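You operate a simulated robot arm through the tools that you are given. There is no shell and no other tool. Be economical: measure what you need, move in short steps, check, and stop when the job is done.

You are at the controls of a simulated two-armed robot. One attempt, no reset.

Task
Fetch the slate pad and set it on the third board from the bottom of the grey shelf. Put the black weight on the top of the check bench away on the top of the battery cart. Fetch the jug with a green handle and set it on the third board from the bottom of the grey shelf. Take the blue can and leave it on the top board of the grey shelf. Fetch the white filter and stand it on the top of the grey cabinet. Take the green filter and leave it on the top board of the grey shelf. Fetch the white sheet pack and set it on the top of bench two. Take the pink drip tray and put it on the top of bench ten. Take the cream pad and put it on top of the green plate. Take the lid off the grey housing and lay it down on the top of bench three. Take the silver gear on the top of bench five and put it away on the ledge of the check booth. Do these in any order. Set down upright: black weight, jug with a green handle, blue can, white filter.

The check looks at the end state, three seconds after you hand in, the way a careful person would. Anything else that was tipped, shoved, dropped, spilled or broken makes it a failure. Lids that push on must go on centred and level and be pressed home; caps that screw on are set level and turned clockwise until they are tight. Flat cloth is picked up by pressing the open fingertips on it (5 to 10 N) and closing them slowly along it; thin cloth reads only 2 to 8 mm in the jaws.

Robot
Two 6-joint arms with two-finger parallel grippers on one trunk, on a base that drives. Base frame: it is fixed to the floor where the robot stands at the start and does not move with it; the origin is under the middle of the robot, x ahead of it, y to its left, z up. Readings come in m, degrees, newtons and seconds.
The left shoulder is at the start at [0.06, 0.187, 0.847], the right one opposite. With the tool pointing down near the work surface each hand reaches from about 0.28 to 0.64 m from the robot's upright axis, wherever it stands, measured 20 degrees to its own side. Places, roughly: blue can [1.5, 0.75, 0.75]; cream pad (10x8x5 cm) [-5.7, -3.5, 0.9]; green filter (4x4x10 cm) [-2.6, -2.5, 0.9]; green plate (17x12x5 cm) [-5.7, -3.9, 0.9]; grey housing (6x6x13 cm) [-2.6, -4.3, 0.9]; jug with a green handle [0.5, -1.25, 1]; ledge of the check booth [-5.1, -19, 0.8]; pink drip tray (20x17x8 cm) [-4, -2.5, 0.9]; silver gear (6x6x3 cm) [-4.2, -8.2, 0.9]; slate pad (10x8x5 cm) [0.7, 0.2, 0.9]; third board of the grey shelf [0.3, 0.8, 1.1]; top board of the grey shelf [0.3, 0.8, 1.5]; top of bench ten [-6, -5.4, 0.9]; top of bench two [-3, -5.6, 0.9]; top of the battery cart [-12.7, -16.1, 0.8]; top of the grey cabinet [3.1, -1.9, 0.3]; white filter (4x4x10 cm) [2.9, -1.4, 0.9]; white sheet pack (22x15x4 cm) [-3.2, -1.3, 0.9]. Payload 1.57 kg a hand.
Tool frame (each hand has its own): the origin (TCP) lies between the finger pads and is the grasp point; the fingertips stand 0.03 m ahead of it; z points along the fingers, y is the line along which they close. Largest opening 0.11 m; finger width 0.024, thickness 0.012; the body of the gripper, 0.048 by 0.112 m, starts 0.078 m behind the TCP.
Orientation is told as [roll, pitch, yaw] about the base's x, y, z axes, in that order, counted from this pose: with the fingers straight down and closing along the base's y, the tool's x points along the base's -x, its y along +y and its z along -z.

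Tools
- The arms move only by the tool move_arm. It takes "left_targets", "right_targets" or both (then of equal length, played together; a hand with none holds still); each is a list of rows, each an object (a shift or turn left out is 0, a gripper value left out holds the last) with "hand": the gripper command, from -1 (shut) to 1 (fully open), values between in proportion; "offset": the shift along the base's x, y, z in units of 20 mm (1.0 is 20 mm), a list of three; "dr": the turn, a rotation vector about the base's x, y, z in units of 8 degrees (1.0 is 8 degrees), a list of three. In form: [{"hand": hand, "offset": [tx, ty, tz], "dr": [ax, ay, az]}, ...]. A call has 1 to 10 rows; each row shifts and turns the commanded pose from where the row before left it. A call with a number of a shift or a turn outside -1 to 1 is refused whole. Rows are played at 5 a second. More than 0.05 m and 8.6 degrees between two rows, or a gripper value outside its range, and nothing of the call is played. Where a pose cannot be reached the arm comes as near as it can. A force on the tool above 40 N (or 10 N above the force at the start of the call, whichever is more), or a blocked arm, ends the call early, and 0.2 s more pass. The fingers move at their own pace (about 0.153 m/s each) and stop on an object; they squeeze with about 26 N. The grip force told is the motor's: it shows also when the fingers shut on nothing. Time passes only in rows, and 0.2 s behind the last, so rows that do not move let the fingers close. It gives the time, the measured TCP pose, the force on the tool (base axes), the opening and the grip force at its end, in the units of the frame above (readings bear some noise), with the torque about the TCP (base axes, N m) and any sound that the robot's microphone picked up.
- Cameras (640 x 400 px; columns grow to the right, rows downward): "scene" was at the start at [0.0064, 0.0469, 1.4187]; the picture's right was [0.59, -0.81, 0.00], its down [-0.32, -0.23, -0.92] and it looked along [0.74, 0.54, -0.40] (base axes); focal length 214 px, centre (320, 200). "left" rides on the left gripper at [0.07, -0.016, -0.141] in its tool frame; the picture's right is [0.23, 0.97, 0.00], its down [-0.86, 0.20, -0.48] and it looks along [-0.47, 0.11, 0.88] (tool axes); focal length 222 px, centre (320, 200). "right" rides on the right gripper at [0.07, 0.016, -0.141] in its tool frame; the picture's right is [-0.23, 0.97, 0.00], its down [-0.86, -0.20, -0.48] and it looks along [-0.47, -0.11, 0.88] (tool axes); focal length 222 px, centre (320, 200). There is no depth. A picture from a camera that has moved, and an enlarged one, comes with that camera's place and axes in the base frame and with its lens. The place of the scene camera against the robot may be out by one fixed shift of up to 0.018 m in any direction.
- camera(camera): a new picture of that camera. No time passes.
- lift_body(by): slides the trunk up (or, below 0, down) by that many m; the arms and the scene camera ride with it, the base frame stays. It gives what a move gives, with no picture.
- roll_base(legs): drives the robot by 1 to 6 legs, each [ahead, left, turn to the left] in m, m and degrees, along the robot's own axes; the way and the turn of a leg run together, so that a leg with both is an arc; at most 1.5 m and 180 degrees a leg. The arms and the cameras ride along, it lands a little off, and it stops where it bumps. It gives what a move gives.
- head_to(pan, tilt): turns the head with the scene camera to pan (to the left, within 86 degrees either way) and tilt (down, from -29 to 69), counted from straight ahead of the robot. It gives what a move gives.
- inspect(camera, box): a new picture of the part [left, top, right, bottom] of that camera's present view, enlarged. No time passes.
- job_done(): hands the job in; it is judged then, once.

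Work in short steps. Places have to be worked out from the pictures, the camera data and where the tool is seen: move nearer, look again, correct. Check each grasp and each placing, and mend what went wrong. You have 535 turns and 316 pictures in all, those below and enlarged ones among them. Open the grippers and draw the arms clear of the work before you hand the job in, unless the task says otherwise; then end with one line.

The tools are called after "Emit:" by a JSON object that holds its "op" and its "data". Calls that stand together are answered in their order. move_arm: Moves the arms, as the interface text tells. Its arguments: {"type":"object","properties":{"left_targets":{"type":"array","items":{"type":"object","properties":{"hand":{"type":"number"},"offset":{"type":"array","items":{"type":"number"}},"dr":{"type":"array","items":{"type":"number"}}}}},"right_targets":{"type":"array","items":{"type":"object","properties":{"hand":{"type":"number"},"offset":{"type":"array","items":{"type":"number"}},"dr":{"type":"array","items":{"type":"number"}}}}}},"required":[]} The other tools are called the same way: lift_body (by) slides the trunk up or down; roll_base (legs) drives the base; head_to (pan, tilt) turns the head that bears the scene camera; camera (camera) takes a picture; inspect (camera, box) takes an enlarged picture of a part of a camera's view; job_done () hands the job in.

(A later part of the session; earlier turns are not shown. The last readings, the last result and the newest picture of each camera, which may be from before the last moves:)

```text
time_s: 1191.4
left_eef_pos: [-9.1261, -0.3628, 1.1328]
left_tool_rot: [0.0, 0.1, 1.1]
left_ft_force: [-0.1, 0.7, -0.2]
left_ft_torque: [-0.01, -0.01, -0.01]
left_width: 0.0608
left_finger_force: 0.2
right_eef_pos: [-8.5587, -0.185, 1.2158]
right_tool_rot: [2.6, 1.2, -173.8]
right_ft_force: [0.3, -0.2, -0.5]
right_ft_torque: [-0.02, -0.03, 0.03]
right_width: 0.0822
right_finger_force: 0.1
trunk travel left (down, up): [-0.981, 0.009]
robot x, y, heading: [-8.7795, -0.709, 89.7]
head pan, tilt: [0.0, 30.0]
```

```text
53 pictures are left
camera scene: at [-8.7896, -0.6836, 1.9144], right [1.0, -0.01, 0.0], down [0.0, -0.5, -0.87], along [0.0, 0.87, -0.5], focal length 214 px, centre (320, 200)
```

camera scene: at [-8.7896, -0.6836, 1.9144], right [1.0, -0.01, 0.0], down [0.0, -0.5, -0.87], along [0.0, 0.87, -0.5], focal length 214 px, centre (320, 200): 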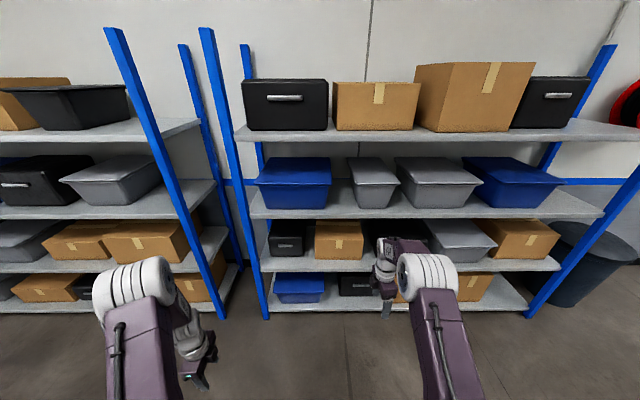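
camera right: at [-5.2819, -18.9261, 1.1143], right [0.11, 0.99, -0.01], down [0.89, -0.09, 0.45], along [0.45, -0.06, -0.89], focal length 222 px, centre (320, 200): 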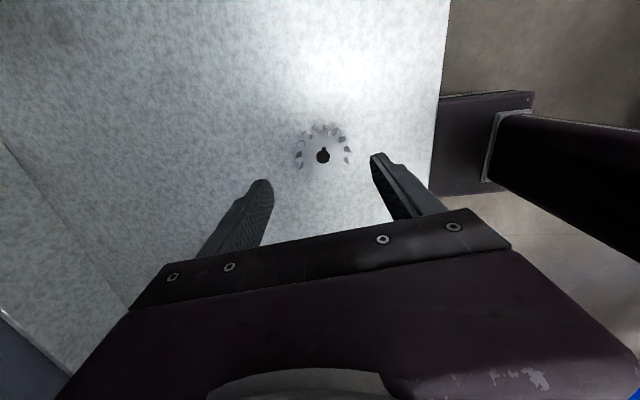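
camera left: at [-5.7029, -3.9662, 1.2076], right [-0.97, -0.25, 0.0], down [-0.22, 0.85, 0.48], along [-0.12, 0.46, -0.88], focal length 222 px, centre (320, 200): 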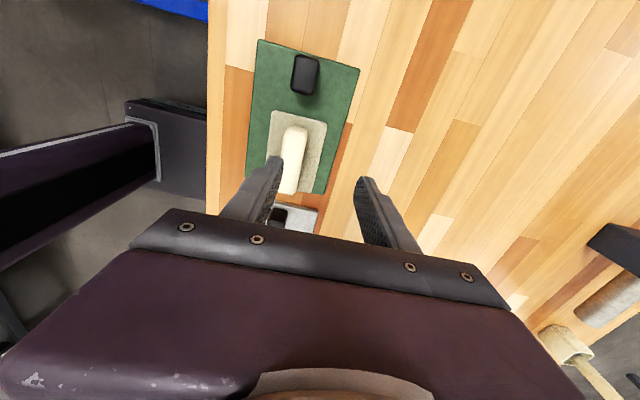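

Bins appear undisturbed. Turning east and continuing along y ≈ −0.45.

Emit:
{"op": "roll_base", "data": {"legs": [[0, 0, -90], [0, 0.24, 0], [1.45, 0, 0], [1.45, 0, 0], [1.45, 0, 0], [1.45, 0, 0]]}}

Emit:
{"op": "roll_base", "data": {"legs": [[1.1, 0, 0], [0, 0.5, 0], [1.45, 0, 0], [0.35, 0, 0]]}}

Emit:
{"op": "head_to", "data": {"pan": -30, "tilt": 40}}

Emit:
{"op": "camera", "data": {"camera": "scene"}}

```text
time_s: 1224.3
left_eef_pos: [-2.5999, -0.3121, 1.1346]
left_tool_rot: [0.0, 0.1, -91.0]
left_ft_force: [-0.8, 0.5, 0.3]
left_ft_torque: [-0.01, 0.0, 0.0]
left_width: 0.0607
left_finger_force: 0.1
right_eef_pos: [-2.4455, -0.8867, 1.218]
right_tool_rot: [2.5, 1.2, 93.9]
right_ft_force: [0.4, 0.2, 0.6]
right_ft_torque: [-0.04, 0.0, -0.01]
right_width: 0.0826
right_finger_force: 0.1
trunk travel left (down, up): [-0.981, 0.009]
robot x, y, heading: [-2.9576, -0.642, -2.5]
head pan, tilt: [0.0, 30.0]
```

```text
time_s: 1234.9
left_eef_pos: [-1.1246, 0.1211, 1.1342]
left_tool_rot: [0.1, 0.1, -91.2]
left_ft_force: [-0.5, 0.3, 0.5]
left_ft_torque: [0.03, -0.02, 0.0]
left_width: 0.0603
left_finger_force: 0.1
right_eef_pos: [-0.9835, -0.4515, 1.219]
right_tool_rot: [4.5, 0.8, 93.4]
right_ft_force: [-8.4, -1.4, 4.2]
right_ft_torque: [0.07, -1.25, -0.26]
right_width: 0.0824
right_finger_force: 0.1
trunk travel left (down, up): [-0.981, 0.009]
robot x, y, heading: [-1.4812, -0.2089, -2.7]
head pan, tilt: [0.0, 30.0]
stopped in leg 3: the force on the tool passed its limit (the readings are from after the stop); the commanded pose is now the measured one
```

```text
time_s: 1235.9
left_eef_pos: [-1.1248, 0.1202, 1.1347]
left_tool_rot: [0.2, 0.1, -91.2]
left_ft_force: [0.4, 0.1, -0.7]
left_ft_torque: [-0.02, 0.01, -0.02]
left_width: 0.0605
left_finger_force: 0.0
right_eef_pos: [-0.9827, -0.451, 1.2194]
right_tool_rot: [4.4, 0.9, 93.5]
right_ft_force: [-10.7, -2.2, 3.3]
right_ft_torque: [0.13, -1.45, -0.31]
right_width: 0.0825
right_finger_force: 0.0
trunk travel left (down, up): [-0.981, 0.009]
robot x, y, heading: [-1.4788, -0.2064, -2.5]
head pan, tilt: [-30.0, 40.0]
```

```text
52 pictures are left
camera scene: at [-1.4823, -0.26, 1.8992], right [-0.54, -0.84, 0.0], down [-0.54, 0.35, -0.77], along [0.65, -0.41, -0.64], focal length 214 px, centre (320, 200)
```

scene: 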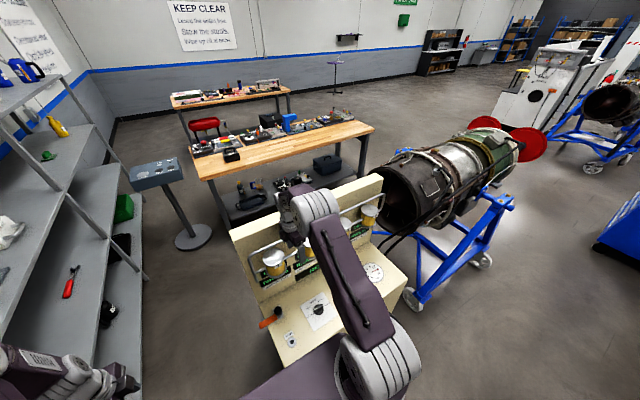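

The right hand met the cream cart's panel (I had drifted 0.2 m south). Backing off, straightening, and shifting north before continuing.

Emit:
{"op": "roll_base", "data": {"legs": [[-0.2, 0, 0], [0, 0.3, 2.5]]}}

Emit:
{"op": "camera", "data": {"camera": "scene"}}

```text
time_s: 1239.1
left_eef_pos: [-1.3305, 0.4426, 1.1343]
left_tool_rot: [0.0, 0.3, -88.4]
left_ft_force: [-0.4, -0.6, 0.0]
left_ft_torque: [0.0, 0.0, -0.04]
left_width: 0.0601
left_finger_force: 0.1
right_eef_pos: [-1.1613, -0.1215, 1.2169]
right_tool_rot: [4.5, 0.7, 96.1]
right_ft_force: [-0.9, 0.1, 0.2]
right_ft_torque: [0.03, 0.0, -0.03]
right_width: 0.0825
right_finger_force: 0.0
trunk travel left (down, up): [-0.981, 0.009]
robot x, y, heading: [-1.6772, 0.099, -0.2]
head pan, tilt: [-30.0, 40.0]
```

```text
51 pictures are left
camera scene: at [-1.6685, 0.0464, 1.899], right [-0.5, -0.87, 0.0], down [-0.56, 0.32, -0.77], along [0.66, -0.38, -0.64], focal length 214 px, centre (320, 200)
```

scene: 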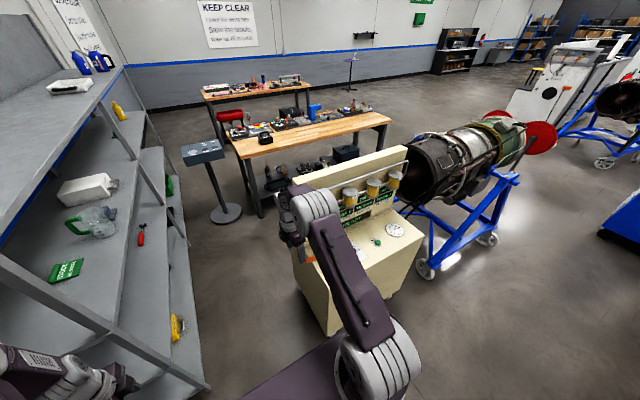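

Clear now. Tucking both hands inward a little, then driving east past the cart.

Emit:
{"op": "move_arm", "data": {"left_targets": [{"offset": [0, -1, 0]}, {"offset": [0, -1, 0]}, {"offset": [0, -1, 0]}, {"offset": [0, -1, 0]}, {"offset": [0, -1, 0]}, {"offset": [0, 0, 0]}], "right_targets": [{"offset": [-0.5, 0.5, 0.5]}, {"offset": [-0.5, 0.5, 0.5]}, {"offset": [-0.5, 0.5, 0.5]}, {"offset": [-0.5, 0.5, 0.5]}, {"offset": [-0.5, 0.5, 0.5]}, {"offset": [0, 0, 0]}]}}

Emit:
{"op": "roll_base", "data": {"legs": [[1.45, 0, 0], [0.15, 0, 0]]}}

Emit:
{"op": "roll_base", "data": {"legs": [[0, -0.45, 0]]}}

Emit:
{"op": "camera", "data": {"camera": "scene"}}

```text
time_s: 1240.5
left_eef_pos: [-1.3311, 0.3473, 1.1338]
left_tool_rot: [0.1, 0.1, -88.5]
left_ft_force: [-0.5, -0.4, -0.1]
left_ft_torque: [0.01, -0.02, 0.02]
left_width: 0.0604
left_finger_force: 0.1
right_eef_pos: [-1.2106, -0.0686, 1.2673]
right_tool_rot: [4.6, 1.0, 96.1]
right_ft_force: [-0.5, -0.3, 0.2]
right_ft_torque: [-0.01, -0.01, 0.02]
right_width: 0.0825
right_finger_force: 0.1
trunk travel left (down, up): [-0.981, 0.009]
robot x, y, heading: [-1.6744, 0.1017, 0.1]
head pan, tilt: [-30.0, 40.0]
```

```text
time_s: 1248.7
left_eef_pos: [0.2593, 0.3509, 1.1365]
left_tool_rot: [0.1, 0.2, -88.5]
left_ft_force: [-0.6, -0.1, -0.6]
left_ft_torque: [0.0, -0.01, 0.03]
left_width: 0.0605
left_finger_force: 0.1
right_eef_pos: [0.3802, -0.066, 1.2689]
right_tool_rot: [4.4, 0.9, 96.2]
right_ft_force: [0.3, -0.8, -0.9]
right_ft_torque: [0.03, -0.02, 0.03]
right_width: 0.0824
right_finger_force: 0.1
trunk travel left (down, up): [-0.981, 0.009]
robot x, y, heading: [-0.0816, 0.1041, 0.2]
head pan, tilt: [-30.0, 40.0]
```

```text
time_s: 1251.4
left_eef_pos: [0.263, -0.1005, 1.1328]
left_tool_rot: [-0.1, 0.1, -88.2]
left_ft_force: [-0.8, 1.1, 0.4]
left_ft_torque: [-0.05, 0.02, 0.01]
left_width: 0.0605
left_finger_force: 0.0
right_eef_pos: [0.3849, -0.5145, 1.2681]
right_tool_rot: [4.6, 1.0, 96.5]
right_ft_force: [0.1, -0.6, -0.3]
right_ft_torque: [-0.01, 0.0, -0.01]
right_width: 0.0826
right_finger_force: 0.1
trunk travel left (down, up): [-0.981, 0.009]
robot x, y, heading: [-0.0761, -0.349, 0.5]
head pan, tilt: [-30.0, 40.0]
```

```text
50 pictures are left
camera scene: at [-0.0725, -0.3965, 1.8992], right [-0.49, -0.87, 0.0], down [-0.56, 0.32, -0.77], along [0.67, -0.38, -0.64], focal length 214 px, centre (320, 200)
```

scene: 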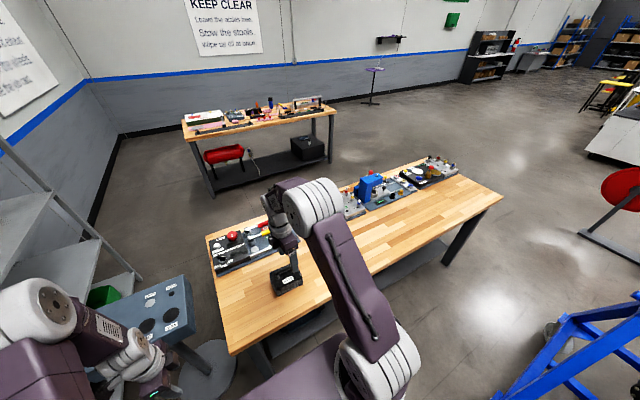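

Emit:
{"op": "camera", "data": {"camera": "right"}}

Emit:
{"op": "inspect", "data": {"camera": "scene", "box": [220, 220, 360, 310]}}

```text
49 pictures are left
camera right: at [0.3873, -0.5813, 1.4119], right [-0.99, 0.12, 0.07], down [0.14, 0.88, 0.45], along [-0.01, 0.45, -0.89], focal length 222 px, centre (320, 200)
```

right: 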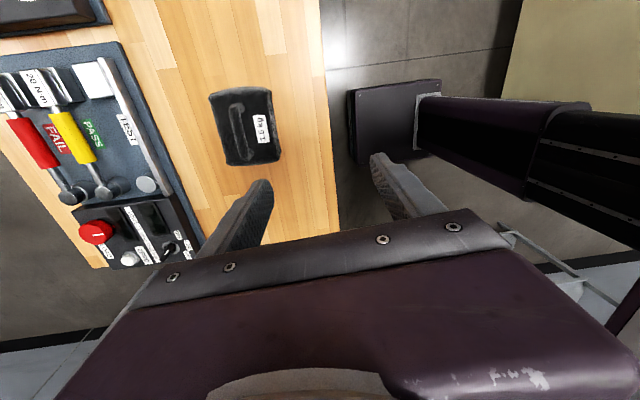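

```text
4.44 times, centred on (290, 265) of scene
camera zoom: at [-0.0725, -0.3965, 1.8992], right [-0.49, -0.87, 0.0], down [-0.56, 0.32, -0.77], along [0.67, -0.38, -0.64], focal length 953 px, centre (453, -89)
```

zoom: 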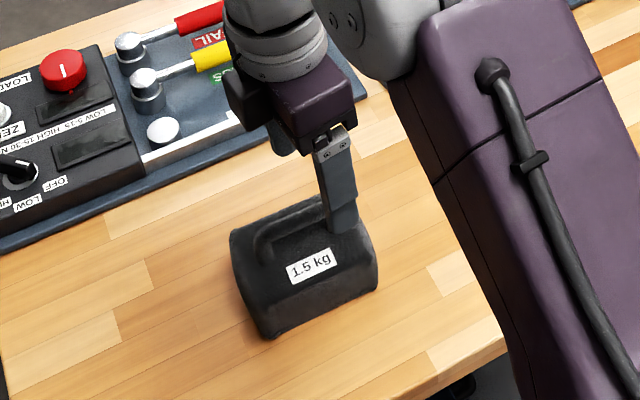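

It's labelled "1.5 kg": the black weight, with a top handle along y at about [0.51, −0.53]. I'll level the right tool, lower the trunk 0.15, and move over the handle (closing along x).

Emit:
{"op": "lift_body", "data": {"by": -0.12}}

Emit:
{"op": "move_arm", "data": {"right_targets": [{"dr": [0.19, -0.55, 0], "offset": [0.8, -0.1, 0], "hand": 0.4}, {"dr": [0, 0, -0.8], "offset": [0.8, -0.1, 0]}, {"offset": [0.9, -0.1, 0]}, {"offset": [0.9, -0.1, 0]}, {"offset": [0.9, -0.1, 0]}, {"offset": [0.9, -0.1, 0]}, {"offset": [0.95, -0.2, 0]}, {"offset": [0, 0, 0]}]}}

Emit:
{"op": "camera", "data": {"camera": "right"}}

```text
time_s: 1252.9
left_eef_pos: [0.2635, -0.1014, 1.0142]
left_tool_rot: [0.0, 0.1, -88.2]
left_ft_force: [-0.2, -0.3, 0.5]
left_ft_torque: [0.01, 0.0, -0.03]
left_width: 0.0605
left_finger_force: 0.1
right_eef_pos: [0.3852, -0.5171, 1.1463]
right_tool_rot: [4.6, 0.8, 96.5]
right_ft_force: [-0.8, 0.7, -0.2]
right_ft_torque: [-0.02, 0.02, 0.02]
right_width: 0.0826
right_finger_force: 0.1
trunk travel left (down, up): [-0.861, 0.129]
robot x, y, heading: [-0.079, -0.3504, 0.5]
head pan, tilt: [-30.0, 40.0]
```

```text
time_s: 1254.7
left_eef_pos: [0.2629, -0.1003, 1.0133]
left_tool_rot: [0.2, 0.1, -88.2]
left_ft_force: [-0.2, 0.6, 0.1]
left_ft_torque: [0.03, 0.0, 0.0]
left_width: 0.0606
left_finger_force: 0.1
right_eef_pos: [0.5079, -0.5326, 1.1461]
right_tool_rot: [0.0, -0.2, 90.1]
right_ft_force: [0.3, -0.6, -0.3]
right_ft_torque: [0.01, 0.0, 0.02]
right_width: 0.0773
right_finger_force: 0.1
trunk travel left (down, up): [-0.861, 0.129]
robot x, y, heading: [-0.0743, -0.3489, 0.4]
head pan, tilt: [-30.0, 40.0]
```

```text
47 pictures are left
camera right: at [0.4905, -0.6024, 1.2889], right [-0.97, 0.23, 0.0], down [0.2, 0.85, 0.48], along [0.11, 0.47, -0.88], focal length 222 px, centre (320, 200)
```

right: 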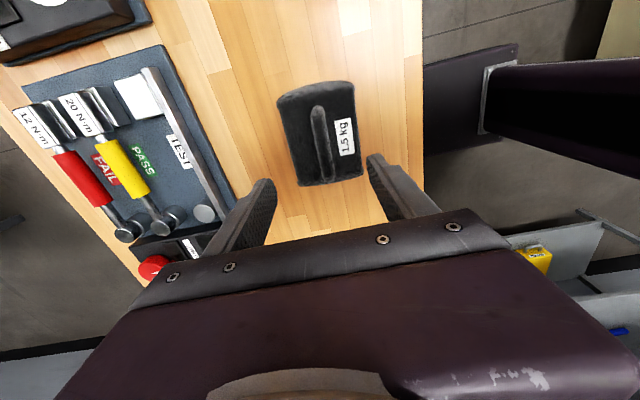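

Handle centred under the hand. Descending to 1.03, then in small steps until the tips touch the weight's top.

Emit:
{"op": "move_arm", "data": {"right_targets": [{"offset": [-0.1, 0.1, -1]}, {"offset": [0, 0, -1]}, {"offset": [0, 0, -1]}, {"offset": [0, 0, -1]}, {"offset": [0, 0, -1]}, {"offset": [0, 0, -0.8]}, {"offset": [0, 0, 0]}]}}

Emit:
{"op": "camera", "data": {"camera": "right"}}

```text
time_s: 1256.3
left_eef_pos: [0.2631, -0.1013, 1.0137]
left_tool_rot: [0.0, 0.1, -88.3]
left_ft_force: [0.5, 0.4, 0.2]
left_ft_torque: [0.0, -0.01, 0.02]
left_width: 0.0602
left_finger_force: 0.0
right_eef_pos: [0.5052, -0.531, 1.0312]
right_tool_rot: [0.1, -0.2, 90.0]
right_ft_force: [-0.5, 0.0, 0.4]
right_ft_torque: [-0.01, 0.0, 0.01]
right_width: 0.077
right_finger_force: 0.1
trunk travel left (down, up): [-0.861, 0.129]
robot x, y, heading: [-0.0777, -0.3485, 0.2]
head pan, tilt: [-30.0, 40.0]
```

```text
46 pictures are left
camera right: at [0.4888, -0.6004, 1.174], right [-0.97, 0.23, 0.0], down [0.2, 0.85, 0.48], along [0.11, 0.47, -0.88], focal length 222 px, centre (320, 200)
```

right: 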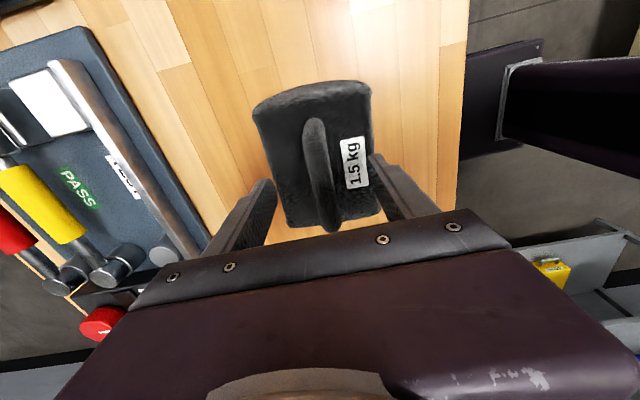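

Emit:
{"op": "move_arm", "data": {"right_targets": [{"hand": 0.1}, {"offset": [0, 0, -0.4]}, {"offset": [0, 0, -0.3]}, {"offset": [0, 0, -0.3]}, {"offset": [0, 0, -0.3]}, {"offset": [0, 0, -0.3]}, {"offset": [0, 0, -0.3]}, {"offset": [0, 0, 0]}]}}

Emit:
{"op": "camera", "data": {"camera": "right"}}

```text
time_s: 1258.1
left_eef_pos: [0.2631, -0.1009, 1.014]
left_tool_rot: [0.1, 0.1, -88.3]
left_ft_force: [0.4, -0.1, 0.0]
left_ft_torque: [0.03, 0.04, -0.02]
left_width: 0.0604
left_finger_force: 0.0
right_eef_pos: [0.5088, -0.531, 0.9999]
right_tool_rot: [-0.7, 0.0, 90.1]
right_ft_force: [-5.6, -1.3, 26.6]
right_ft_torque: [0.0, 1.26, 0.02]
right_width: 0.0652
right_finger_force: 2.2
trunk travel left (down, up): [-0.861, 0.129]
robot x, y, heading: [-0.0797, -0.3466, 0.3]
head pan, tilt: [-30.0, 40.0]
stopped in row 8 (right hand): the force on the tool passed its limit (the readings are from after the stop); the commanded pose is now the measured one
```

```text
45 pictures are left
camera right: at [0.4899, -0.5997, 1.1422], right [-0.97, 0.23, -0.01], down [0.19, 0.86, 0.48], along [0.12, 0.47, -0.88], focal length 222 px, centre (320, 200)
```

right: 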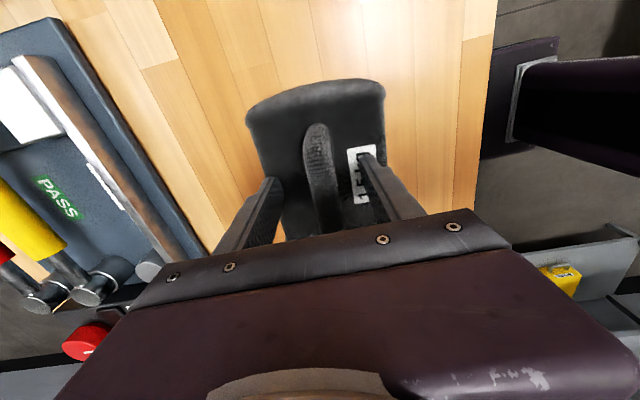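

Tips touch the weight's top (z ≈ 0.97). Rising 4 mm and closing on the handle.

Emit:
{"op": "move_arm", "data": {"right_targets": [{"offset": [-0.1, 0, 0.25]}, {"hand": -0.3}, {"hand": -1}, {"offset": [0, 0, 0]}, {"offset": [0, 0, 0]}]}}

Emit:
{"op": "camera", "data": {"camera": "right"}}

```text
time_s: 1259.3
left_eef_pos: [0.264, -0.1027, 1.013]
left_tool_rot: [-0.3, 0.1, -88.2]
left_ft_force: [-0.5, 0.1, 0.4]
left_ft_torque: [-0.02, 0.0, 0.02]
left_width: 0.0603
left_finger_force: 0.0
right_eef_pos: [0.508, -0.5314, 1.0005]
right_tool_rot: [-0.3, -0.1, 90.1]
right_ft_force: [-2.6, 0.0, 0.3]
right_ft_torque: [-0.36, -0.01, -0.14]
right_width: 0.0176
right_finger_force: 26.0
trunk travel left (down, up): [-0.861, 0.129]
robot x, y, heading: [-0.074, -0.3488, 0.5]
head pan, tilt: [-30.0, 40.0]
```

```text
44 pictures are left
camera right: at [0.4898, -0.6007, 1.1423], right [-0.97, 0.23, 0.0], down [0.2, 0.85, 0.48], along [0.11, 0.47, -0.88], focal length 222 px, centre (320, 200)
```

right: 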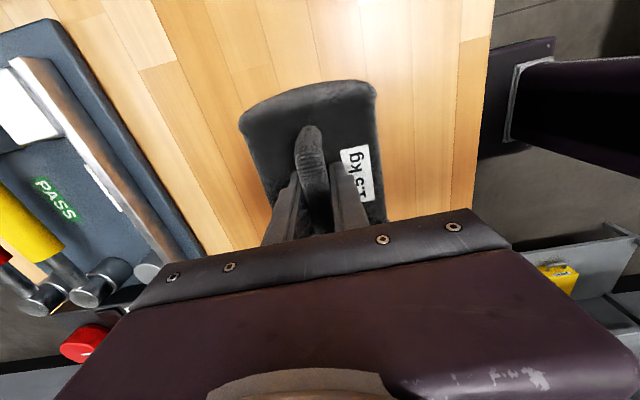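

Handle gripped (18 mm). Lifting 6 cm with the trunk to check for slip and tilt.

Emit:
{"op": "lift_body", "data": {"by": 0.06}}

Emit:
{"op": "camera", "data": {"camera": "right"}}

```text
time_s: 1260.3
left_eef_pos: [0.2656, -0.1035, 1.0725]
left_tool_rot: [-0.1, 0.1, -88.1]
left_ft_force: [0.1, 0.5, 0.3]
left_ft_torque: [0.01, 0.02, -0.01]
left_width: 0.0605
left_finger_force: 0.0
right_eef_pos: [0.509, -0.5308, 1.0604]
right_tool_rot: [-0.2, -0.1, 90.1]
right_ft_force: [0.7, 0.0, -15.2]
right_ft_torque: [-0.1, 0.03, 0.0]
right_width: 0.0178
right_finger_force: 26.5
trunk travel left (down, up): [-0.921, 0.069]
robot x, y, heading: [-0.0788, -0.3464, 0.1]
head pan, tilt: [-30.0, 40.0]
```

```text
43 pictures are left
camera right: at [0.4913, -0.6011, 1.2019], right [-0.97, 0.23, 0.0], down [0.2, 0.85, 0.48], along [0.11, 0.47, -0.88], focal length 222 px, centre (320, 200)
```

right: 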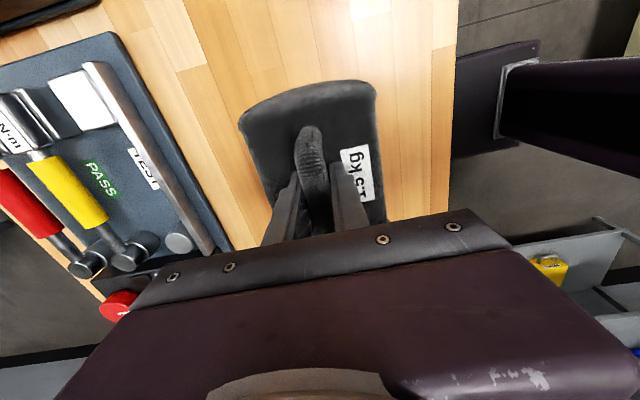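

Holding steady at 15 N with no slip. I'll draw both hands in compactly, raise the trunk fully, and turn west for the trip to the battery cart.

Emit:
{"op": "move_arm", "data": {"right_targets": [{"offset": [-0.8, 0, 0]}, {"offset": [-0.8, 0, 0]}, {"offset": [-0.8, 0, 0]}, {"offset": [-0.8, 0, 0]}, {"offset": [-0.8, 0, 0]}, {"offset": [-0.8, 0, 0]}, {"offset": [-0.8, 0, 0]}, {"offset": [-0.8, 0, 0]}, {"offset": [0, 0, 0]}], "left_targets": [{"offset": [0, -0.4, 0]}, {"offset": [0, -0.4, 0]}, {"offset": [0, -0.4, 0]}, {"offset": [0, -0.4, 0]}, {"offset": [0, 0, 0]}, {"offset": [0, 0, 0]}, {"offset": [0, 0, 0]}, {"offset": [0, 0, 0]}, {"offset": [0, 0, 0]}]}}

Emit:
{"op": "lift_body", "data": {"by": 0.068}}

Emit:
{"op": "roll_base", "data": {"legs": [[0, 0, 90], [0, 0, 90]]}}

Emit:
{"op": "roll_base", "data": {"legs": [[0, -0.43, 0], [1.2, 0, 0], [0.6, 0, 0]]}}

```text
time_s: 1262.3
left_eef_pos: [0.2654, -0.1346, 1.0724]
left_tool_rot: [0.0, 0.1, -88.2]
left_ft_force: [-0.5, -0.9, 1.6]
left_ft_torque: [0.0, -0.03, 0.02]
left_width: 0.0606
left_finger_force: 0.1
right_eef_pos: [0.3808, -0.5312, 1.0607]
right_tool_rot: [-0.3, -0.1, 90.1]
right_ft_force: [0.9, -0.2, -14.6]
right_ft_torque: [-0.11, 0.0, 0.0]
right_width: 0.0178
right_finger_force: 25.2
trunk travel left (down, up): [-0.921, 0.069]
robot x, y, heading: [-0.0782, -0.3492, 0.3]
head pan, tilt: [-30.0, 40.0]
```

```text
time_s: 1263.4
left_eef_pos: [0.2643, -0.1338, 1.1407]
left_tool_rot: [-0.2, 0.1, -88.2]
left_ft_force: [-0.3, -0.8, 0.6]
left_ft_torque: [-0.01, -0.03, 0.01]
left_width: 0.0606
left_finger_force: 0.1
right_eef_pos: [0.3802, -0.5314, 1.1296]
right_tool_rot: [-0.2, -0.1, 90.1]
right_ft_force: [0.0, -0.3, -14.1]
right_ft_torque: [-0.06, -0.01, 0.02]
right_width: 0.0175
right_finger_force: 26.5
trunk travel left (down, up): [-0.989, 0.001]
robot x, y, heading: [-0.0784, -0.3456, 0.3]
head pan, tilt: [-30.0, 40.0]
```

```text
time_s: 1271.5
left_eef_pos: [-0.4171, -0.572, 1.1414]
left_tool_rot: [0.0, 0.1, 92.9]
left_ft_force: [0.0, -0.6, -0.6]
left_ft_torque: [0.01, -0.02, 0.0]
left_width: 0.0607
left_finger_force: 0.1
right_eef_pos: [-0.5412, -0.1771, 1.1281]
right_tool_rot: [-0.4, -0.1, -88.8]
right_ft_force: [0.2, 0.0, -13.9]
right_ft_torque: [0.12, -0.01, 0.0]
right_width: 0.0176
right_finger_force: 26.0
trunk travel left (down, up): [-0.989, 0.001]
robot x, y, heading: [-0.0799, -0.3512, -178.6]
head pan, tilt: [-30.0, 40.0]
```

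```text
time_s: 1282.8
left_eef_pos: [-2.2347, -0.1678, 1.1413]
left_tool_rot: [0.0, 0.1, 92.6]
left_ft_force: [1.0, -0.5, 1.0]
left_ft_torque: [0.0, -0.01, -0.01]
left_width: 0.0608
left_finger_force: 0.0
right_eef_pos: [-2.3556, 0.228, 1.1299]
right_tool_rot: [-0.3, -0.1, -89.1]
right_ft_force: [0.0, 0.4, -14.8]
right_ft_torque: [0.08, 0.0, 0.0]
right_width: 0.0176
right_finger_force: 25.9
trunk travel left (down, up): [-0.989, 0.001]
robot x, y, heading: [-1.8968, 0.053, -179.3]
head pan, tilt: [-30.0, 40.0]
```

Passed the cart with the weight steady. Continuing west along y ≈ −0.45 and then into the south corridor.

Emit:
{"op": "roll_base", "data": {"legs": [[0, 0.5, -0.7], [1.45, 0, 0], [1.45, 0, 0], [1.45, 0, 0], [1.45, 0, 0], [1.15, 0, 0]]}}

Emit:
{"op": "roll_base", "data": {"legs": [[0, 0, 90], [1.45, 0, 0], [1.45, 0, 0]]}}

```text
time_s: 1318.4
left_eef_pos: [-9.1806, -0.6616, 1.1412]
left_tool_rot: [-0.1, 0.0, 90.3]
left_ft_force: [0.7, -0.5, -0.6]
left_ft_torque: [0.01, 0.04, 0.03]
left_width: 0.0605
left_finger_force: 0.1
right_eef_pos: [-9.285, -0.261, 1.1292]
right_tool_rot: [-0.3, -0.1, -91.6]
right_ft_force: [-0.1, -0.2, -15.3]
right_ft_torque: [0.06, 0.03, 0.01]
right_width: 0.0178
right_finger_force: 26.3
trunk travel left (down, up): [-0.989, 0.001]
robot x, y, heading: [-8.8373, -0.4597, 178.7]
head pan, tilt: [-30.0, 40.0]
```

```text
time_s: 1336.2
left_eef_pos: [-8.6987, -3.6857, 1.1406]
left_tool_rot: [-0.1, 0.1, 179.7]
left_ft_force: [0.4, -0.1, 0.1]
left_ft_torque: [0.0, 0.06, 0.01]
left_width: 0.0606
left_finger_force: 0.1
right_eef_pos: [-9.0983, -3.7872, 1.1287]
right_tool_rot: [-0.2, -0.1, -1.9]
right_ft_force: [0.2, 0.7, -14.7]
right_ft_torque: [-0.02, 0.09, -0.03]
right_width: 0.0176
right_finger_force: 26.1
trunk travel left (down, up): [-0.989, 0.001]
robot x, y, heading: [-8.9036, -3.3357, -91.6]
head pan, tilt: [-30.0, 40.0]
```

Correcting heading and x, then continuing south to y ≈ −9.2.

Emit:
{"op": "roll_base", "data": {"legs": [[0, 0.1, 1.6], [1.45, 0, 0], [1.45, 0, 0], [1.45, 0, 0], [1.4, 0, 0]]}}

Emit:
{"op": "head_to", "data": {"pan": -25, "tilt": 12}}

Emit:
{"op": "camera", "data": {"camera": "scene"}}

```text
time_s: 1364.2
left_eef_pos: [-8.6486, -9.4104, 1.1412]
left_tool_rot: [-0.1, 0.1, -179.0]
left_ft_force: [-0.7, 0.1, -0.6]
left_ft_torque: [-0.06, 0.01, 0.0]
left_width: 0.0604
left_finger_force: 0.1
right_eef_pos: [-9.0475, -9.5206, 1.1288]
right_tool_rot: [-0.2, -0.1, -0.6]
right_ft_force: [0.0, 0.0, -14.9]
right_ft_torque: [-0.03, 0.08, -0.02]
right_width: 0.0174
right_finger_force: 26.6
trunk travel left (down, up): [-0.989, 0.001]
robot x, y, heading: [-8.8609, -9.066, -90.6]
head pan, tilt: [-30.0, 40.0]
```

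```text
time_s: 1365.2
left_eef_pos: [-8.6507, -9.4104, 1.1402]
left_tool_rot: [0.0, 0.2, -179.0]
left_ft_force: [0.6, -0.4, 0.2]
left_ft_torque: [-0.02, 0.0, 0.01]
left_width: 0.06
left_finger_force: 0.0
right_eef_pos: [-9.0482, -9.5212, 1.1281]
right_tool_rot: [-0.2, 0.0, -0.7]
right_ft_force: [-0.2, -0.5, -14.2]
right_ft_torque: [0.0, 0.06, 0.02]
right_width: 0.0177
right_finger_force: 26.2
trunk travel left (down, up): [-0.989, 0.001]
robot x, y, heading: [-8.8585, -9.0641, -90.6]
head pan, tilt: [-25.0, 12.0]
```

```text
42 pictures are left
camera scene: at [-8.909, -9.1014, 1.9514], right [-0.9, 0.43, 0.0], down [0.09, 0.19, -0.98], along [-0.42, -0.88, -0.21], focal length 214 px, centre (320, 200)
```

scene: 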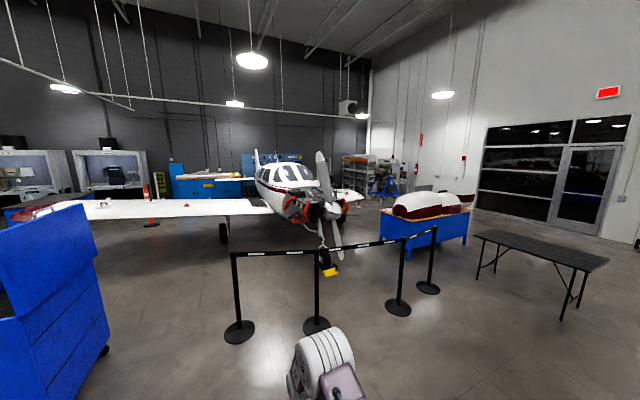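

Zooming in past the aeroplane's nose, where the battery cart should be.

Emit:
{"op": "inspect", "data": {"camera": "scene", "box": [290, 130, 480, 260]}}

```text
3.08 times, centred on (385, 195) of scene
camera zoom: at [-8.909, -9.1014, 1.9514], right [-0.9, 0.43, 0.0], down [0.09, 0.19, -0.98], along [-0.42, -0.88, -0.21], focal length 660 px, centre (120, 215)
```

zoom: 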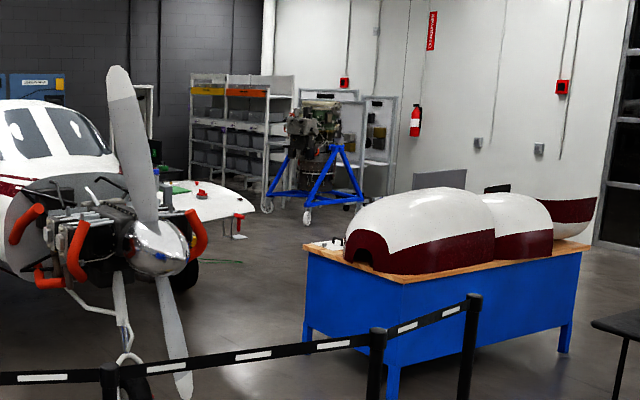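

The direct way is fenced and has the aircraft's wing; I'll go round the west side: along y ≈ −8.75 to x ≈ −14.6, then look south.

Emit:
{"op": "roll_base", "data": {"legs": [[0, 0, -89.4], [0, -0.32, 0], [1.45, 0, 0], [1.45, 0, 0], [1.45, 0, 0], [1.4, 0, 0]]}}

Emit:
{"op": "roll_base", "data": {"legs": [[0, 0, 90]]}}

Emit:
{"op": "head_to", "data": {"pan": 10, "tilt": 12}}

Emit:
{"op": "camera", "data": {"camera": "scene"}}

```text
time_s: 1374.4
left_eef_pos: [-9.796, -8.9536, 1.1388]
left_tool_rot: [-0.5, 0.1, 91.4]
left_ft_force: [-0.1, -0.2, -0.1]
left_ft_torque: [0.0, -0.05, 0.02]
left_width: 0.0604
left_finger_force: 0.1
right_eef_pos: [-9.9065, -8.5555, 1.1263]
right_tool_rot: [0.3, -0.2, -90.3]
right_ft_force: [-1.4, -0.3, -15.0]
right_ft_torque: [0.07, 0.01, -0.01]
right_width: 0.0177
right_finger_force: 25.6
trunk travel left (down, up): [-0.989, 0.001]
robot x, y, heading: [-9.4474, -8.742, 180.1]
head pan, tilt: [-25.0, 12.0]
stopped in leg 3: the robot was blocked; the commanded pose is now the measured one
```

```text
time_s: 1375.2
left_eef_pos: [-9.7947, -8.9549, 1.1392]
left_tool_rot: [-0.5, 0.1, 91.5]
left_ft_force: [0.1, 0.5, -0.1]
left_ft_torque: [-0.01, -0.03, -0.01]
left_width: 0.0605
left_finger_force: 0.0
right_eef_pos: [-9.9067, -8.5561, 1.1253]
right_tool_rot: [0.4, -0.1, -90.2]
right_ft_force: [-1.9, 0.0, -15.2]
right_ft_torque: [0.05, 0.03, -0.02]
right_width: 0.0178
right_finger_force: 25.9
trunk travel left (down, up): [-0.989, 0.001]
robot x, y, heading: [-9.4469, -8.7381, -179.8]
head pan, tilt: [-25.0, 12.0]
stopped in leg 1: the robot was blocked; the commanded pose is now the measured one
```

```text
time_s: 1376.2
left_eef_pos: [-9.7878, -8.9535, 1.1402]
left_tool_rot: [-0.2, 0.0, 91.6]
left_ft_force: [0.5, 0.7, -0.2]
left_ft_torque: [0.01, 0.01, 0.01]
left_width: 0.0604
left_finger_force: 0.1
right_eef_pos: [-9.9023, -8.5573, 1.1286]
right_tool_rot: [0.0, -0.1, -90.1]
right_ft_force: [0.3, 0.3, -14.9]
right_ft_torque: [0.05, 0.01, 0.03]
right_width: 0.0174
right_finger_force: 26.4
trunk travel left (down, up): [-0.989, 0.001]
robot x, y, heading: [-9.4463, -8.7419, -179.7]
head pan, tilt: [10.0, 12.0]
```

```text
40 pictures are left
camera scene: at [-9.4883, -8.7624, 1.9515], right [-0.18, 0.98, 0.0], down [0.2, 0.04, -0.98], along [-0.96, -0.17, -0.21], focal length 214 px, centre (320, 200)
```

scene: 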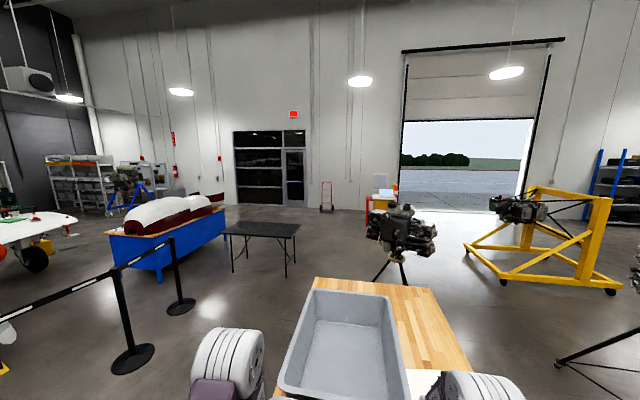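

The third bench row's end is right ahead (south edge y ≈ −9.1). I'll back off, go around it at y ≈ −9.65, then pass north of the black table.

Emit:
{"op": "roll_base", "data": {"legs": [[-0.2, 0, 0], [0, 0.9, 0], [1.45, 0, 0], [0.6, 0, 0], [1.15, -0.8, 0], [1.4, 0, 0]]}}

Emit:
{"op": "roll_base", "data": {"legs": [[0.65, 0, 0], [0, 0, 90]]}}

Emit:
{"op": "camera", "data": {"camera": "scene"}}

```text
time_s: 1405.3
left_eef_pos: [-14.2271, -9.1444, 1.1406]
left_tool_rot: [-0.1, 0.1, 92.6]
left_ft_force: [-0.1, 1.3, -0.6]
left_ft_torque: [0.02, 0.02, -0.03]
left_width: 0.0605
left_finger_force: 0.0
right_eef_pos: [-14.3463, -8.7493, 1.1263]
right_tool_rot: [0.0, -0.1, -89.0]
right_ft_force: [0.0, -0.5, -14.8]
right_ft_torque: [0.03, 0.03, 0.0]
right_width: 0.0177
right_finger_force: 25.8
trunk travel left (down, up): [-0.989, 0.001]
robot x, y, heading: [-13.8894, -8.9254, -178.7]
head pan, tilt: [10.0, 12.0]
```

```text
time_s: 1412.7
left_eef_pos: [-14.3124, -9.2756, 1.1411]
left_tool_rot: [-0.2, 0.2, -176.8]
left_ft_force: [-0.5, -0.1, 0.6]
left_ft_torque: [0.01, 0.02, 0.0]
left_width: 0.0605
left_finger_force: 0.0
right_eef_pos: [-14.7066, -9.4004, 1.1267]
right_tool_rot: [0.2, -0.1, 1.6]
right_ft_force: [0.3, -0.2, -15.1]
right_ft_torque: [-0.01, 0.05, 0.03]
right_width: 0.0177
right_finger_force: 25.6
trunk travel left (down, up): [-0.989, 0.001]
robot x, y, heading: [-14.5363, -8.9401, -88.4]
head pan, tilt: [10.0, 12.0]
```

```text
39 pictures are left
camera scene: at [-14.5298, -8.9807, 1.9515], right [-0.98, -0.21, 0.0], down [-0.04, 0.2, -0.98], along [0.2, -0.96, -0.21], focal length 214 px, centre (320, 200)
```

scene: 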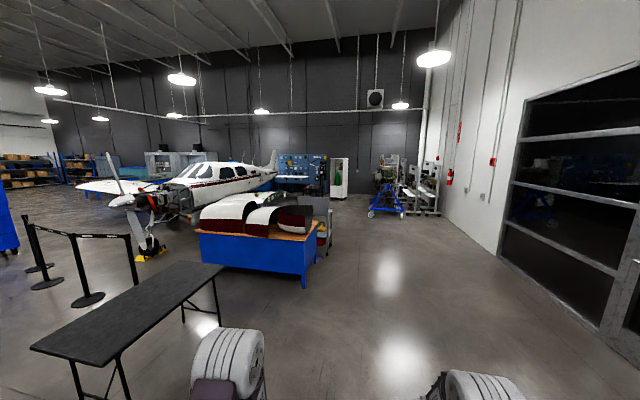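

The way south is open. Driving to y ≈ −13.6 and looking toward the cart.

Emit:
{"op": "roll_base", "data": {"legs": [[0, 0, -1.6], [1.45, 0, 0], [1.45, 0, 0], [1.45, 0, 0]]}}

Emit:
{"op": "head_to", "data": {"pan": 25, "tilt": 15}}

Emit:
{"op": "camera", "data": {"camera": "scene"}}

```text
time_s: 1433.8
left_eef_pos: [-14.2553, -13.6156, 1.1407]
left_tool_rot: [-0.1, 0.0, -177.5]
left_ft_force: [0.2, 0.1, -0.3]
left_ft_torque: [-0.05, 0.02, -0.03]
left_width: 0.0607
left_finger_force: 0.1
right_eef_pos: [-14.652, -13.7346, 1.1276]
right_tool_rot: [0.1, -0.1, 1.0]
right_ft_force: [0.7, 0.5, -14.8]
right_ft_torque: [0.0, 0.07, 0.02]
right_width: 0.0176
right_finger_force: 26.3
trunk travel left (down, up): [-0.989, 0.001]
robot x, y, heading: [-14.4761, -13.2751, -89.0]
head pan, tilt: [10.0, 12.0]
```

```text
time_s: 1434.6
left_eef_pos: [-14.2568, -13.6161, 1.1402]
left_tool_rot: [-0.3, 0.1, -177.4]
left_ft_force: [-0.1, -0.2, -0.3]
left_ft_torque: [-0.04, 0.01, 0.0]
left_width: 0.0605
left_finger_force: 0.0
right_eef_pos: [-14.6518, -13.7352, 1.1267]
right_tool_rot: [0.3, 0.0, 0.8]
right_ft_force: [0.6, 0.9, -14.7]
right_ft_torque: [-0.04, 0.03, 0.01]
right_width: 0.018
right_finger_force: 25.9
trunk travel left (down, up): [-0.989, 0.001]
robot x, y, heading: [-14.4754, -13.2729, -88.8]
head pan, tilt: [25.0, 15.0]
```

```text
38 pictures are left
camera scene: at [-14.4461, -13.3112, 1.9466], right [-0.9, -0.44, 0.0], down [-0.11, 0.23, -0.97], along [0.43, -0.87, -0.26], focal length 214 px, centre (320, 200)
```

scene: 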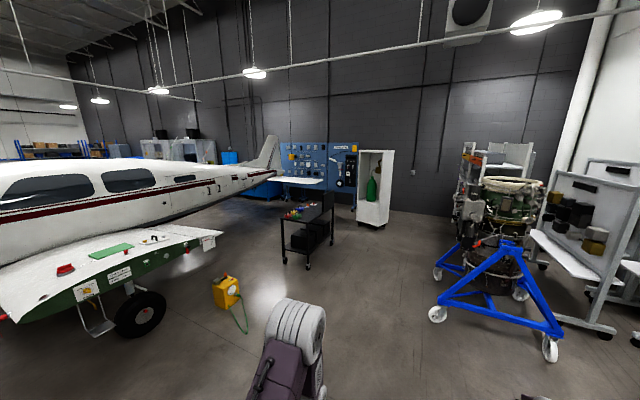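

The black cart at about [−12.7, −16.3] is the battery cart. Zooming in on its top.

Emit:
{"op": "inspect", "data": {"camera": "scene", "box": [260, 190, 360, 280]}}

```text
4.44 times, centred on (310, 235) of scene
camera zoom: at [-14.4461, -13.3112, 1.9466], right [-0.9, -0.44, 0.0], down [-0.11, 0.23, -0.97], along [0.43, -0.87, -0.26], focal length 953 px, centre (364, 44)
```

zoom: 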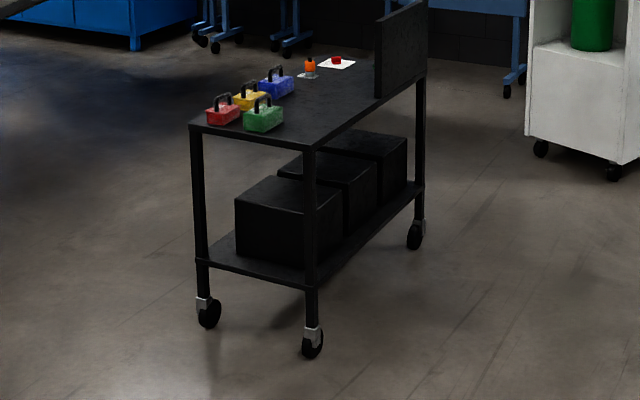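

Cart top: x −12.49…−12.99, y −15.9…−16.8, with small boxes at the north-east part; [−12.86, −16.25] is free. Approaching from the west, facing east.

Emit:
{"op": "roll_base", "data": {"legs": [[1.45, 0, 0], [0.55, 0.5, 0], [0, 0, 89], [0, -0.76, 0]]}}

Emit:
{"op": "head_to", "data": {"pan": -10, "tilt": 40}}

Emit:
{"op": "camera", "data": {"camera": "scene"}}

```text
time_s: 1453.0
left_eef_pos: [-13.6019, -15.8347, 1.1405]
left_tool_rot: [-0.2, 0.1, -88.7]
left_ft_force: [-0.5, -0.3, 0.3]
left_ft_torque: [-0.04, 0.02, 0.0]
left_width: 0.0603
left_finger_force: 0.0
right_eef_pos: [-13.4916, -16.2324, 1.1268]
right_tool_rot: [0.2, 0.0, 89.8]
right_ft_force: [0.2, 0.5, -14.5]
right_ft_torque: [-0.07, -0.02, 0.01]
right_width: 0.0179
right_finger_force: 25.7
trunk travel left (down, up): [-0.989, 0.001]
robot x, y, heading: [-13.9449, -16.0482, 0.1]
head pan, tilt: [25.0, 15.0]
```

```text
time_s: 1454.0
left_eef_pos: [-13.6014, -15.8351, 1.1415]
left_tool_rot: [-0.2, 0.1, -88.6]
left_ft_force: [-0.1, -1.1, 0.0]
left_ft_torque: [-0.01, 0.04, 0.01]
left_width: 0.0605
left_finger_force: 0.1
right_eef_pos: [-13.492, -16.2331, 1.1266]
right_tool_rot: [0.2, -0.1, 89.7]
right_ft_force: [0.6, 0.6, -15.1]
right_ft_torque: [-0.03, -0.01, 0.02]
right_width: 0.0177
right_finger_force: 26.2
trunk travel left (down, up): [-0.989, 0.001]
robot x, y, heading: [-13.9443, -16.0462, -0.2]
head pan, tilt: [-10.0, 40.0]
```

```text
36 pictures are left
camera scene: at [-13.9277, -16.0718, 1.9071], right [-0.17, -0.98, 0.0], down [-0.63, 0.11, -0.77], along [0.75, -0.13, -0.64], focal length 214 px, centre (320, 200)
```

scene: 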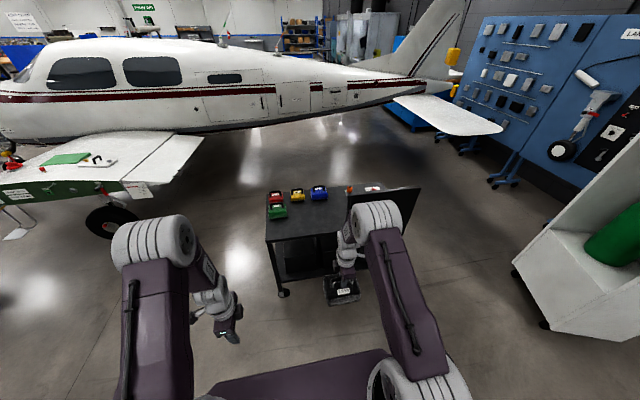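

Driving 0.57 m ahead brings the weight over the cart's west part.

Emit:
{"op": "roll_base", "data": {"legs": [[0.57, 0, 0]]}}

Emit:
{"op": "camera", "data": {"camera": "right"}}

Emit:
{"op": "camera", "data": {"camera": "scene"}}

```text
time_s: 1457.3
left_eef_pos: [-13.0338, -15.8318, 1.1414]
left_tool_rot: [-0.2, 0.1, -88.4]
left_ft_force: [0.5, 1.1, 0.0]
left_ft_torque: [-0.04, -0.03, -0.01]
left_width: 0.0606
left_finger_force: 0.1
right_eef_pos: [-12.9224, -16.2307, 1.1263]
right_tool_rot: [0.1, -0.1, 90.0]
right_ft_force: [-0.1, 0.2, -15.3]
right_ft_torque: [0.0, -0.01, 0.0]
right_width: 0.0177
right_finger_force: 26.0
trunk travel left (down, up): [-0.989, 0.001]
robot x, y, heading: [-13.3727, -16.0472, 0.3]
head pan, tilt: [-10.0, 40.0]
```

```text
35 pictures are left
camera right: at [-12.9378, -16.2992, 1.2694], right [-0.97, 0.23, 0.0], down [0.2, 0.85, 0.48], along [0.11, 0.47, -0.88], focal length 222 px, centre (320, 200)
```

right: 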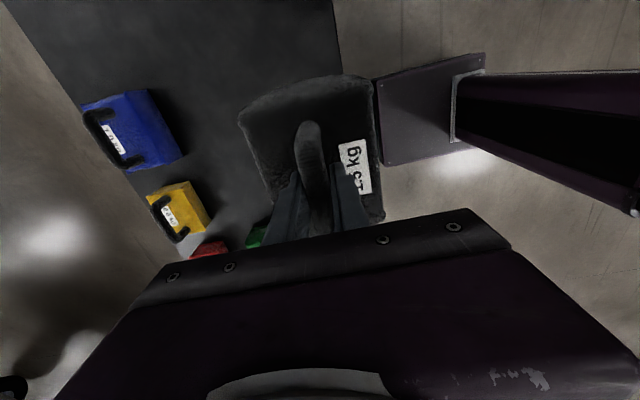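

```text
34 pictures are left
camera scene: at [-13.3593, -16.0704, 1.9071], right [-0.17, -0.99, 0.0], down [-0.63, 0.11, -0.77], along [0.76, -0.13, -0.64], focal length 214 px, centre (320, 200)
```

scene: 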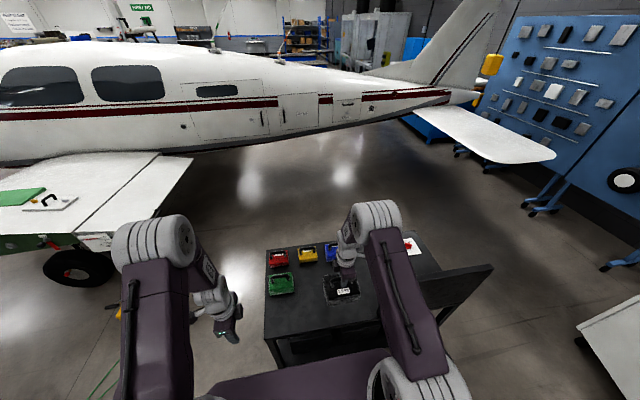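

Cart's west edge is x ≈ −12.98. Moving the weight 8 cm further in (to x ≈ −12.84) and lowering with the trunk.

Emit:
{"op": "move_arm", "data": {"right_targets": [{"offset": [0.85, 0, 0]}, {"offset": [0.85, 0, 0]}, {"offset": [0.85, 0, 0]}, {"offset": [0.85, 0, 0]}, {"offset": [0.8, 0, 0]}, {"offset": [0, 0, 0]}]}}

Emit:
{"op": "lift_body", "data": {"by": -0.17}}

Emit:
{"op": "camera", "data": {"camera": "right"}}

```text
time_s: 1458.7
left_eef_pos: [-13.0315, -15.8326, 1.1417]
left_tool_rot: [-0.3, 0.2, -88.4]
left_ft_force: [-0.3, 0.1, 0.0]
left_ft_torque: [0.02, -0.02, 0.01]
left_width: 0.0607
left_finger_force: 0.1
right_eef_pos: [-12.8348, -16.2291, 1.1272]
right_tool_rot: [0.2, -0.1, 90.0]
right_ft_force: [0.5, 0.6, -13.6]
right_ft_torque: [-0.06, -0.01, -0.01]
right_width: 0.0179
right_finger_force: 26.1
trunk travel left (down, up): [-0.989, 0.001]
robot x, y, heading: [-13.3731, -16.0479, 0.1]
head pan, tilt: [-10.0, 40.0]
```

```text
time_s: 1460.6
left_eef_pos: [-13.0305, -15.8327, 0.9709]
left_tool_rot: [-0.2, 0.0, -88.4]
left_ft_force: [0.7, -0.5, 0.1]
left_ft_torque: [0.01, -0.02, 0.01]
left_width: 0.0605
left_finger_force: 0.1
right_eef_pos: [-12.8351, -16.2302, 0.9564]
right_tool_rot: [0.2, -0.1, 89.9]
right_ft_force: [-0.3, 0.3, -15.0]
right_ft_torque: [-0.04, -0.01, -0.03]
right_width: 0.0179
right_finger_force: 25.4
trunk travel left (down, up): [-0.819, 0.171]
robot x, y, heading: [-13.3749, -16.0437, 0.6]
head pan, tilt: [-10.0, 40.0]
```

```text
33 pictures are left
camera right: at [-12.8516, -16.2991, 1.0983], right [-0.97, 0.23, 0.0], down [0.2, 0.85, 0.48], along [0.11, 0.47, -0.88], focal length 222 px, centre (320, 200)
```

right: 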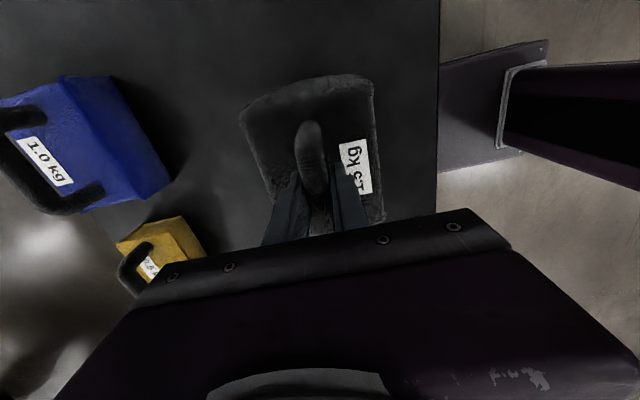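

Clear around the weight. Lowering in small steps until its weight is taken by the cart.

Emit:
{"op": "move_arm", "data": {"right_targets": [{"offset": [0, 0, -0.5]}, {"offset": [0, 0, -0.4]}, {"offset": [0, 0, -0.3]}, {"offset": [0, 0, -0.2]}, {"offset": [0, 0, -0.2]}, {"offset": [0, 0, -0.2]}, {"offset": [0, 0, -0.2]}, {"offset": [0, 0, 0]}]}}

```text
time_s: 1462.4
left_eef_pos: [-13.0352, -15.8318, 0.9717]
left_tool_rot: [0.1, 0.1, -88.4]
left_ft_force: [0.5, -0.1, 0.4]
left_ft_torque: [0.04, -0.01, 0.02]
left_width: 0.0605
left_finger_force: 0.0
right_eef_pos: [-12.836, -16.2291, 0.9204]
right_tool_rot: [-0.5, -0.1, 89.9]
right_ft_force: [8.5, -9.6, 34.9]
right_ft_torque: [0.28, -0.02, -0.08]
right_width: 0.0176
right_finger_force: 25.4
trunk travel left (down, up): [-0.819, 0.171]
robot x, y, heading: [-13.372, -16.0448, 0.3]
head pan, tilt: [-10.0, 40.0]
```

Resting firmly. Relieving ~5 mm, then opening and rising.

Emit:
{"op": "move_arm", "data": {"right_targets": [{"offset": [0, 0, 0.2]}, {"offset": [0, 0, 0]}, {"hand": -0.3}, {"hand": 0}, {"offset": [0, 0, 0]}, {"offset": [0, 0, 0.5]}, {"offset": [0, 0, 1]}, {"offset": [0, 0, 1]}, {"offset": [0, 0, 1]}, {"offset": [0, 0, 1]}]}}

Emit:
{"op": "camera", "data": {"camera": "right"}}

```text
time_s: 1464.6
left_eef_pos: [-13.0329, -15.8318, 0.9712]
left_tool_rot: [0.0, 0.1, -88.5]
left_ft_force: [0.2, -0.5, 0.0]
left_ft_torque: [0.0, 0.0, 0.0]
left_width: 0.0606
left_finger_force: 0.0
right_eef_pos: [-12.8366, -16.228, 1.0114]
right_tool_rot: [0.1, 0.1, 90.0]
right_ft_force: [-0.3, 0.0, 0.0]
right_ft_torque: [0.02, 0.0, 0.01]
right_width: 0.0551
right_finger_force: 0.0
trunk travel left (down, up): [-0.819, 0.171]
robot x, y, heading: [-13.3737, -16.0466, 0.2]
head pan, tilt: [-10.0, 40.0]
```

```text
32 pictures are left
camera right: at [-12.8531, -16.2971, 1.1535], right [-0.97, 0.23, 0.0], down [0.2, 0.85, 0.48], along [0.11, 0.47, -0.88], focal length 222 px, centre (320, 200)
```

right: 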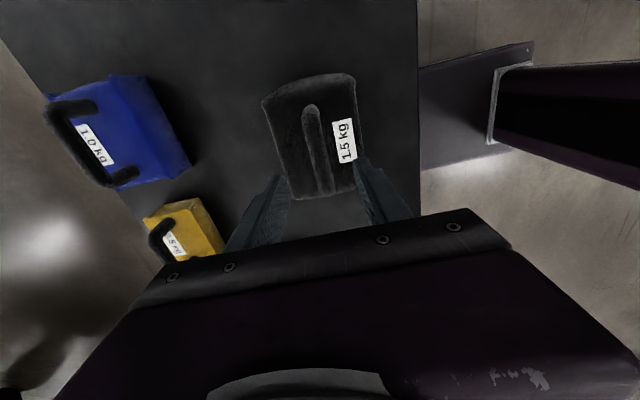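

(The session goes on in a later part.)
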